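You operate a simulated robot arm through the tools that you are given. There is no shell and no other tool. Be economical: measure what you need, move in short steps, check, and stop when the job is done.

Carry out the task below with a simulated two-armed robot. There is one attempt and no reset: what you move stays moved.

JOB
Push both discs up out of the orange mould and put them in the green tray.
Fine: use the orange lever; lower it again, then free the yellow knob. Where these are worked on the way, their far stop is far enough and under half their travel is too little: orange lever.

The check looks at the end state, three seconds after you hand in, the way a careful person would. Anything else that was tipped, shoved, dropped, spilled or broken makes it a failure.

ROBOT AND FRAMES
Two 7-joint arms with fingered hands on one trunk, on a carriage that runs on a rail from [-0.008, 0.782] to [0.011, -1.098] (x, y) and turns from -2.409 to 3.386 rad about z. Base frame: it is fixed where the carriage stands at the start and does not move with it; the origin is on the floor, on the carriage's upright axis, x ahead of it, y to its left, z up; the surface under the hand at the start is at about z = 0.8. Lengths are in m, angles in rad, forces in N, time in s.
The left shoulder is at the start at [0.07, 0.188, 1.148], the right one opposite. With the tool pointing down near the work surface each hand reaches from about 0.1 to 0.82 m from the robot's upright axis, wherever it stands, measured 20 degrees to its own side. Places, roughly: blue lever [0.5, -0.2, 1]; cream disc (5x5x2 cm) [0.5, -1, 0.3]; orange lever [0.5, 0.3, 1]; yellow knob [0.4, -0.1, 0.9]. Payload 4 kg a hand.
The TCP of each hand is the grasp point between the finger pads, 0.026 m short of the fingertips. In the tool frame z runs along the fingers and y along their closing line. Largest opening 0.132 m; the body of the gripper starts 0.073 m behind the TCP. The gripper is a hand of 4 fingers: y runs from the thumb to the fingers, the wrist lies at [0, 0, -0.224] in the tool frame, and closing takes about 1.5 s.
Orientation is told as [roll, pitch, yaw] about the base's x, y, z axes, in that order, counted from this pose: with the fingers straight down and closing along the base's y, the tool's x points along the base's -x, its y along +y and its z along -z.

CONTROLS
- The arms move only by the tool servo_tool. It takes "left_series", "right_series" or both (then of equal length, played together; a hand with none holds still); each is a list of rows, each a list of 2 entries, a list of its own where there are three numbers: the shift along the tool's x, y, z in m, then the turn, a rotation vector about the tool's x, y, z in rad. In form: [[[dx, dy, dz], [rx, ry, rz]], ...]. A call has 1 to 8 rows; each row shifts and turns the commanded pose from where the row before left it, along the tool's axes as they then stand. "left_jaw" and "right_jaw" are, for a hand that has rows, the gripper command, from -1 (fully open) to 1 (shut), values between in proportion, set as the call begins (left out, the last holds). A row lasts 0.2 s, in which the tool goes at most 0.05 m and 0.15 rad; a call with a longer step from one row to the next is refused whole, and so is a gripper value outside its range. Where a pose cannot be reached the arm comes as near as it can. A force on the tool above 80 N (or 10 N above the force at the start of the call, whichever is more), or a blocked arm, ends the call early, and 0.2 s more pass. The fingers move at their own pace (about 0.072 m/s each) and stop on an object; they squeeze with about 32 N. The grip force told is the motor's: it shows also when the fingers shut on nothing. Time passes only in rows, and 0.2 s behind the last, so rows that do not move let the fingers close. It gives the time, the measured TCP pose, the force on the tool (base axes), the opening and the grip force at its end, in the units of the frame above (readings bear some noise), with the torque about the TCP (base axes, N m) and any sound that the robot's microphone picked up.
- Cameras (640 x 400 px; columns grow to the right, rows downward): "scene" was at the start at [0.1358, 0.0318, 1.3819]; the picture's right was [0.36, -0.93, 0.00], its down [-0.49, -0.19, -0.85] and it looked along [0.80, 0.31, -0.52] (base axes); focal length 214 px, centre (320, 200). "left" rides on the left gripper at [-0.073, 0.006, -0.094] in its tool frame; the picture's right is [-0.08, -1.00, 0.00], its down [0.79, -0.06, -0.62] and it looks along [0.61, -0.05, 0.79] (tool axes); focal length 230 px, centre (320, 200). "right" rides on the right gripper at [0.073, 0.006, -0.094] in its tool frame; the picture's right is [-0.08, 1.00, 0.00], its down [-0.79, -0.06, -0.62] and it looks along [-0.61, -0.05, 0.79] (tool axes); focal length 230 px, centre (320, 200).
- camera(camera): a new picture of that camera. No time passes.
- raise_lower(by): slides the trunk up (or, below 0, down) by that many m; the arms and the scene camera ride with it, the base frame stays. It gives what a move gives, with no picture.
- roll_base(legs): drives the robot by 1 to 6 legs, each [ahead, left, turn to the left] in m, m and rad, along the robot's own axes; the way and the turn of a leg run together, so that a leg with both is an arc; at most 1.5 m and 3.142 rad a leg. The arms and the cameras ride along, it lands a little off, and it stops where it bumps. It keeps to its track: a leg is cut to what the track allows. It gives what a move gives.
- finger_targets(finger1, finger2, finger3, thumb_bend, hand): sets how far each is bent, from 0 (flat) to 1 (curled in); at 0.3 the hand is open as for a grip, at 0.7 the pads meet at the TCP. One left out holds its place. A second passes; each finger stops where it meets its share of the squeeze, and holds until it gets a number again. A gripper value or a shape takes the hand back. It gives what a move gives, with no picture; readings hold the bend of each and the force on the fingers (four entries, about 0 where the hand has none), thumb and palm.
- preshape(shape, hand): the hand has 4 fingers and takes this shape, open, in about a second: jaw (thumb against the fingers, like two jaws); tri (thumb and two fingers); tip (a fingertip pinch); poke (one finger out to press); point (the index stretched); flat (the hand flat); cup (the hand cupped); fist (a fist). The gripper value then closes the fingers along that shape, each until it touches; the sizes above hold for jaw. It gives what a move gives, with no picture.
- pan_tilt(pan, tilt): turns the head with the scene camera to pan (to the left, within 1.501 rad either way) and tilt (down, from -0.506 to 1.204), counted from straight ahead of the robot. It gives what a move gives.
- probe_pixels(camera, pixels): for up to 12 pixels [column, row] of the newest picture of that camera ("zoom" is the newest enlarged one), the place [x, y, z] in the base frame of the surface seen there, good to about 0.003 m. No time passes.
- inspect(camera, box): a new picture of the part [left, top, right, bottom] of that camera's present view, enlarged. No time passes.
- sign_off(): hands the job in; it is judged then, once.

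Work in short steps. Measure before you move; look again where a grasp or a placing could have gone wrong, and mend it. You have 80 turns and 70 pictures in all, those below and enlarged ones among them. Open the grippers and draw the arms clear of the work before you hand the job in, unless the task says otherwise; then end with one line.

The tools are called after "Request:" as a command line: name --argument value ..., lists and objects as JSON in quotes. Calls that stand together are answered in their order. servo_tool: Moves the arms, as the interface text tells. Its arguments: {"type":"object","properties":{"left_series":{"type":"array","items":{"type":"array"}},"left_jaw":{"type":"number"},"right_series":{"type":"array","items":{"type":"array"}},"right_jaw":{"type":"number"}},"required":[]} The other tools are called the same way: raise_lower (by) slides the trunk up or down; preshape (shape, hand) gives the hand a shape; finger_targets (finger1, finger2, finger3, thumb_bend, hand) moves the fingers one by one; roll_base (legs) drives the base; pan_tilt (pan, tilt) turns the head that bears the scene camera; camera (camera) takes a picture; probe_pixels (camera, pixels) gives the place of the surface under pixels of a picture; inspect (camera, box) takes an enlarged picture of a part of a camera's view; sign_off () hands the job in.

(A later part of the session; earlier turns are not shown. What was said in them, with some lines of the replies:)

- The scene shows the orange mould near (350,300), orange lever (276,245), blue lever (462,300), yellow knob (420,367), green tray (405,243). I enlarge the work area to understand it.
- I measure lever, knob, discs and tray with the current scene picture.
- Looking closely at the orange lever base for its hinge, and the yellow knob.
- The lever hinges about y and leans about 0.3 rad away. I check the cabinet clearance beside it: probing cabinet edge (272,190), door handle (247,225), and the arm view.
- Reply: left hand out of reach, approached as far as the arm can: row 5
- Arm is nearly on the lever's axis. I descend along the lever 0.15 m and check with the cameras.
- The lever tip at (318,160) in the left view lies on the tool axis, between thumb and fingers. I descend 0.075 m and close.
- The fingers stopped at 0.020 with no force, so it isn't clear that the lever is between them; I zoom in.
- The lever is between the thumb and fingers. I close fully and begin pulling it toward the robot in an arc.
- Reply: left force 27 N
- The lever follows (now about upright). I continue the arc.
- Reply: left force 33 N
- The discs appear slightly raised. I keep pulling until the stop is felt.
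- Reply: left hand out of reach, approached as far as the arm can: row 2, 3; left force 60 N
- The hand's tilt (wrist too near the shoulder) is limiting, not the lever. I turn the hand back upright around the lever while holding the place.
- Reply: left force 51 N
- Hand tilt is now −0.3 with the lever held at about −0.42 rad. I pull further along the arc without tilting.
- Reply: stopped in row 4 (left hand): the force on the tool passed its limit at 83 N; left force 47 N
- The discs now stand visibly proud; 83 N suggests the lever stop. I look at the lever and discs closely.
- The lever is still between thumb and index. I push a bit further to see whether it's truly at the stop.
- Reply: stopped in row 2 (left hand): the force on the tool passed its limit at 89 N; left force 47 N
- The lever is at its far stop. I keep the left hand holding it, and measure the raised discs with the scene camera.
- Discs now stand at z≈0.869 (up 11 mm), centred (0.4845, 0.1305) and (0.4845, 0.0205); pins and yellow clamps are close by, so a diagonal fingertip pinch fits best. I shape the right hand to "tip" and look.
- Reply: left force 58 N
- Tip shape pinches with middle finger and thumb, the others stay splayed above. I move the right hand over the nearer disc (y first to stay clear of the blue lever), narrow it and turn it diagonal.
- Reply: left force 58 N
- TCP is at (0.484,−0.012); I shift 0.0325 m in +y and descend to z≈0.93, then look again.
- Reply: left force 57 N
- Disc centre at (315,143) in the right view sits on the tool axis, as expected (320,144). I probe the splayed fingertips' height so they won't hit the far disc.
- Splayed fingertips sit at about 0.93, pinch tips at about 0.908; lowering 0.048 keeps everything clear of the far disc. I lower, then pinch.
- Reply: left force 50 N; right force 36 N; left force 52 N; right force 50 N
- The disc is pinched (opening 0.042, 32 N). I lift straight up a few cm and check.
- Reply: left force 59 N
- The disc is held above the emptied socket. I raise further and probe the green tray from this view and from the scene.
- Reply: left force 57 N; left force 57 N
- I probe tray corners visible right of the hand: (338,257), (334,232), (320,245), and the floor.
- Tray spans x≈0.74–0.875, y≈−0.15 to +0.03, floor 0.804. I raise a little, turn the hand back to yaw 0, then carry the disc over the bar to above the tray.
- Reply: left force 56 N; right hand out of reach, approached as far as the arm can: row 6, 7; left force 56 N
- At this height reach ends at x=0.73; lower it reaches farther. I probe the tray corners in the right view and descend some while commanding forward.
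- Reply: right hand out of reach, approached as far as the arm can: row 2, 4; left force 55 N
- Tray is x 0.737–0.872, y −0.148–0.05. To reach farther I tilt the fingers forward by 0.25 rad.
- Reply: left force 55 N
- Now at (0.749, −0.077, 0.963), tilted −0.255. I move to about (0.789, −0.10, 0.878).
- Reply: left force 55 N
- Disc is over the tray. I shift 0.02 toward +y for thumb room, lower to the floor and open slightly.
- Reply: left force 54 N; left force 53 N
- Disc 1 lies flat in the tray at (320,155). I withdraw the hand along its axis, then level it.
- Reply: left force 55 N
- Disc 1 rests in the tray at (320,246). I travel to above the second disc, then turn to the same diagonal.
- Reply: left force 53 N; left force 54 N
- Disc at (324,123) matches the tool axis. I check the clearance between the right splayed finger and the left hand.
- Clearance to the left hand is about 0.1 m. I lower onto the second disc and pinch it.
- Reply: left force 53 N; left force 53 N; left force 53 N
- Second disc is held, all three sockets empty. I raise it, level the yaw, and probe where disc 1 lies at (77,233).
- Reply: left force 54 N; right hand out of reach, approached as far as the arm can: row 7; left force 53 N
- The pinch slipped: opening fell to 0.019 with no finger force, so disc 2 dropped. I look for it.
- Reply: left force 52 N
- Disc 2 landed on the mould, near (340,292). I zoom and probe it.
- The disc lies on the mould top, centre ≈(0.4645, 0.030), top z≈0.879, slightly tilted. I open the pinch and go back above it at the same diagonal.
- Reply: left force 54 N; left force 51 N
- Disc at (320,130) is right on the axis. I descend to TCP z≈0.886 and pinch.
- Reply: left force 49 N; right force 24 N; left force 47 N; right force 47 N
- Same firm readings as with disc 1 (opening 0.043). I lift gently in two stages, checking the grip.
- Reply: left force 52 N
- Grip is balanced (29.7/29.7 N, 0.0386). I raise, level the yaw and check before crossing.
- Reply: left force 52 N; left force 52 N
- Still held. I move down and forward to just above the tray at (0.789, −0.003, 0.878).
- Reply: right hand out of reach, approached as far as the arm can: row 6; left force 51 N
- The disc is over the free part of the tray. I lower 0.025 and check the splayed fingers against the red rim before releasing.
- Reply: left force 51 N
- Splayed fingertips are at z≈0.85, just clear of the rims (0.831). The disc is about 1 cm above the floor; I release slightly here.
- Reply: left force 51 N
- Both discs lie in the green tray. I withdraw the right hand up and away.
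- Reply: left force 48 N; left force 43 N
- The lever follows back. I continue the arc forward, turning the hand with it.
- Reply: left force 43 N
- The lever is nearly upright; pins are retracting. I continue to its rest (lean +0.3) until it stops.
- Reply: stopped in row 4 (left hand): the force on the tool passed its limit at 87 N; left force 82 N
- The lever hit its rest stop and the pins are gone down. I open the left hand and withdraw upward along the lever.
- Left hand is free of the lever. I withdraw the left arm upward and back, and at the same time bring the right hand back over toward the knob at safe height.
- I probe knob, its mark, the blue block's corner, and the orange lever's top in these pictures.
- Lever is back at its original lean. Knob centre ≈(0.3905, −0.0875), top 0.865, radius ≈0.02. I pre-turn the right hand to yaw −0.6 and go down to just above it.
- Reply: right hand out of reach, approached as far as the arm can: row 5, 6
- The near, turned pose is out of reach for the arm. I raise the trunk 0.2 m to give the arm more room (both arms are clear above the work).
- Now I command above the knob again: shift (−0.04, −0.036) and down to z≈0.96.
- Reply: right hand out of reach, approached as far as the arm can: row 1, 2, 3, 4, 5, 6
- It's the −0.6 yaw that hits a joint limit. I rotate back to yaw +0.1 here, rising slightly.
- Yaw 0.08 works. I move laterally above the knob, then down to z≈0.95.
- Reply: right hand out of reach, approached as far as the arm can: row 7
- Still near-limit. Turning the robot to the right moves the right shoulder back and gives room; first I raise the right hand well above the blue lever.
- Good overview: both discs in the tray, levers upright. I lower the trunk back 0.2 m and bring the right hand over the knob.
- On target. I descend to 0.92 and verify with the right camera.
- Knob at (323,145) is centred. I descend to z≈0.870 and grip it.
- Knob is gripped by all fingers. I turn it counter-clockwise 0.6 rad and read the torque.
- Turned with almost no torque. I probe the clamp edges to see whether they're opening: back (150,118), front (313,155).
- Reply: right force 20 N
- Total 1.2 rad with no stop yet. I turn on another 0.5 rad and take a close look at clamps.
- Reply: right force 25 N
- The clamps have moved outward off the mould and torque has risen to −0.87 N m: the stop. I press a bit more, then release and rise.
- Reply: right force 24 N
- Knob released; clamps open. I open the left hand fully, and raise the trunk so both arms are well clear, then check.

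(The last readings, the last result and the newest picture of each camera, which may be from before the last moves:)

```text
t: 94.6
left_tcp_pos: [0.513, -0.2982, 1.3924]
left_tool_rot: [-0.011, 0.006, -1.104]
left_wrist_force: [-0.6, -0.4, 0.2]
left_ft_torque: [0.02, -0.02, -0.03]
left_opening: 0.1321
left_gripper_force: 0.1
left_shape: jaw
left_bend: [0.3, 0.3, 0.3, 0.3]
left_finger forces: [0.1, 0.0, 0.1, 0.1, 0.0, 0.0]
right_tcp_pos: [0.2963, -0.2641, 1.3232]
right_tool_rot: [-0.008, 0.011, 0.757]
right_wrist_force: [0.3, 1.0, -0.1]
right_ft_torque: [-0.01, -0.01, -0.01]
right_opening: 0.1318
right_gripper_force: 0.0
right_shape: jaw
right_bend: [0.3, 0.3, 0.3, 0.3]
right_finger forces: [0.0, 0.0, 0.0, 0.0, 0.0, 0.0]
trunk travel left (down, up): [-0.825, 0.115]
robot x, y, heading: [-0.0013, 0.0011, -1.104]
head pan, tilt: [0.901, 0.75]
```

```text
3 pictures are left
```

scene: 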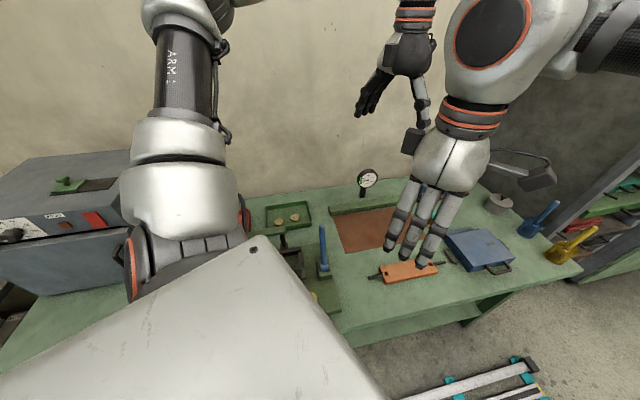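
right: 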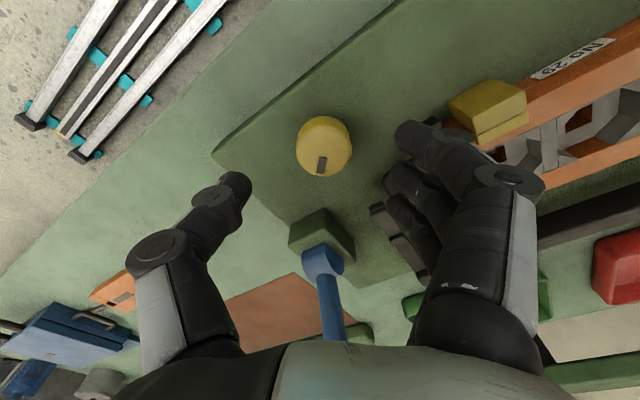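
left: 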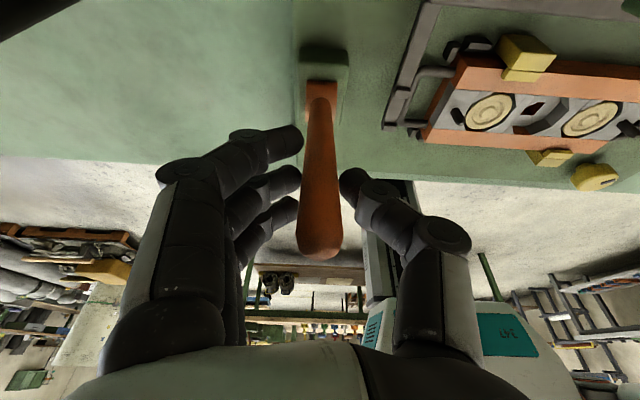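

The left arm blocks the view; I turn back to heading ~0 (arms stay high at 1.32+) and look at the work.

Request:
roll_base --legs '[[0, 0, 1.1]]'

Request:
pan_tilt --pan 0.2 --tilt 0.9

Request:
camera --camera "scene"

```text
t: 97.7
left_tcp_pos: [0.4976, 0.3254, 1.391]
left_tool_rot: [-0.008, 0.007, 0.004]
left_wrist_force: [-0.4, -0.8, 0.3]
left_ft_torque: [0.01, 0.02, -0.01]
left_opening: 0.1319
left_gripper_force: 0.0
left_shape: jaw
left_bend: [0.3, 0.3, 0.3, 0.3]
left_finger forces: [0.0, 0.1, 0.1, 0.1, 0.0, 0.1]
right_tcp_pos: [0.3692, 0.1463, 1.3243]
right_tool_rot: [-0.009, 0.011, 1.866]
right_wrist_force: [-0.1, -0.3, 0.0]
right_ft_torque: [0.03, -0.01, 0.03]
right_opening: 0.1318
right_gripper_force: 0.1
right_shape: jaw
right_bend: [0.3, 0.3, 0.3, 0.3]
right_finger forces: [0.0, 0.0, 0.0, 0.1, 0.1, 0.0]
trunk travel left (down, up): [-0.825, 0.115]
robot x, y, heading: [0.0021, -0.0001, 0.003]
head pan, tilt: [0.901, 0.75]
```

```text
t: 98.8
left_tcp_pos: [0.4962, 0.3268, 1.3927]
left_tool_rot: [-0.01, 0.005, 0.003]
left_wrist_force: [-0.4, 0.4, -0.1]
left_ft_torque: [0.04, -0.04, -0.01]
left_opening: 0.1316
left_gripper_force: 0.1
left_shape: jaw
left_bend: [0.3, 0.3, 0.3, 0.3]
left_finger forces: [0.1, 0.1, 0.0, 0.0, 0.0, 0.1]
right_tcp_pos: [0.3684, 0.1472, 1.3235]
right_tool_rot: [-0.009, 0.009, 1.865]
right_wrist_force: [-0.8, 0.3, 0.2]
right_ft_torque: [0.0, 0.0, -0.02]
right_opening: 0.1318
right_gripper_force: 0.1
right_shape: jaw
right_bend: [0.3, 0.3, 0.3, 0.3]
right_finger forces: [0.0, 0.0, 0.0, 0.0, 0.1, 0.0]
trunk travel left (down, up): [-0.825, 0.115]
robot x, y, heading: [0.0009, -0.0019, 0.008]
head pan, tilt: [0.201, 0.901]
```

```text
2 pictures are left
```

scene: 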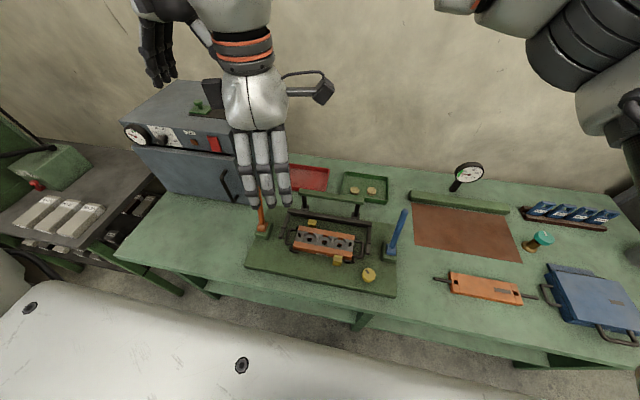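

I take one close-up of the work area to confirm lever, knob, clamps and discs.

Request:
inspect --camera "scene" --box '[240, 165, 420, 300]'

Request:
probe_pixels --camera "scene" --pixels '[[261, 211], [263, 225], [311, 222], [337, 259], [369, 275], [404, 212], [396, 240]]'

```text
2.96 times, centred on (330, 232) of scene
```

zoom: 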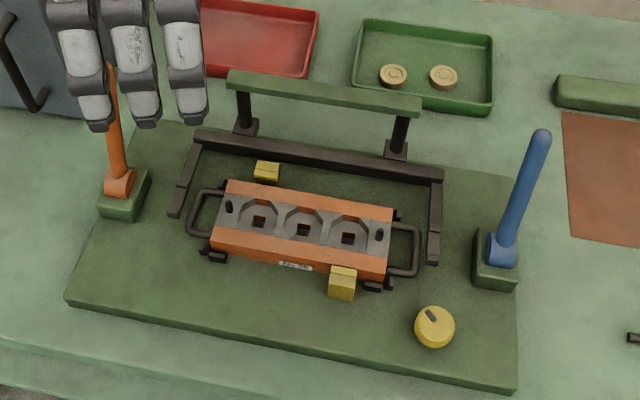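

```text
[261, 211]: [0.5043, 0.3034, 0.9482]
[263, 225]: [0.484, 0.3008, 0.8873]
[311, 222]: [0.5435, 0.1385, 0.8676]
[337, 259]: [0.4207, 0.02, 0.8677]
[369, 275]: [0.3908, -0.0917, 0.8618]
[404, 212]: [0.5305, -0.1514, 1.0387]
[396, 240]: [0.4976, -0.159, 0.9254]
```

Both discs lie flat in the tray, the sockets are empty with the pins down, the lever is at rest, the knob is turned to its stop with the clamps drawn back, and both hands are open and clear. I hand in.

Request:
sign_off

```text
The job is handed in.
```

I handed the job in. Both discs are in the green tray, the orange lever went to its far stop and back to rest, and the yellow knob is turned to its free stop; I dropped the second disc once onto the mould and picked it up again.
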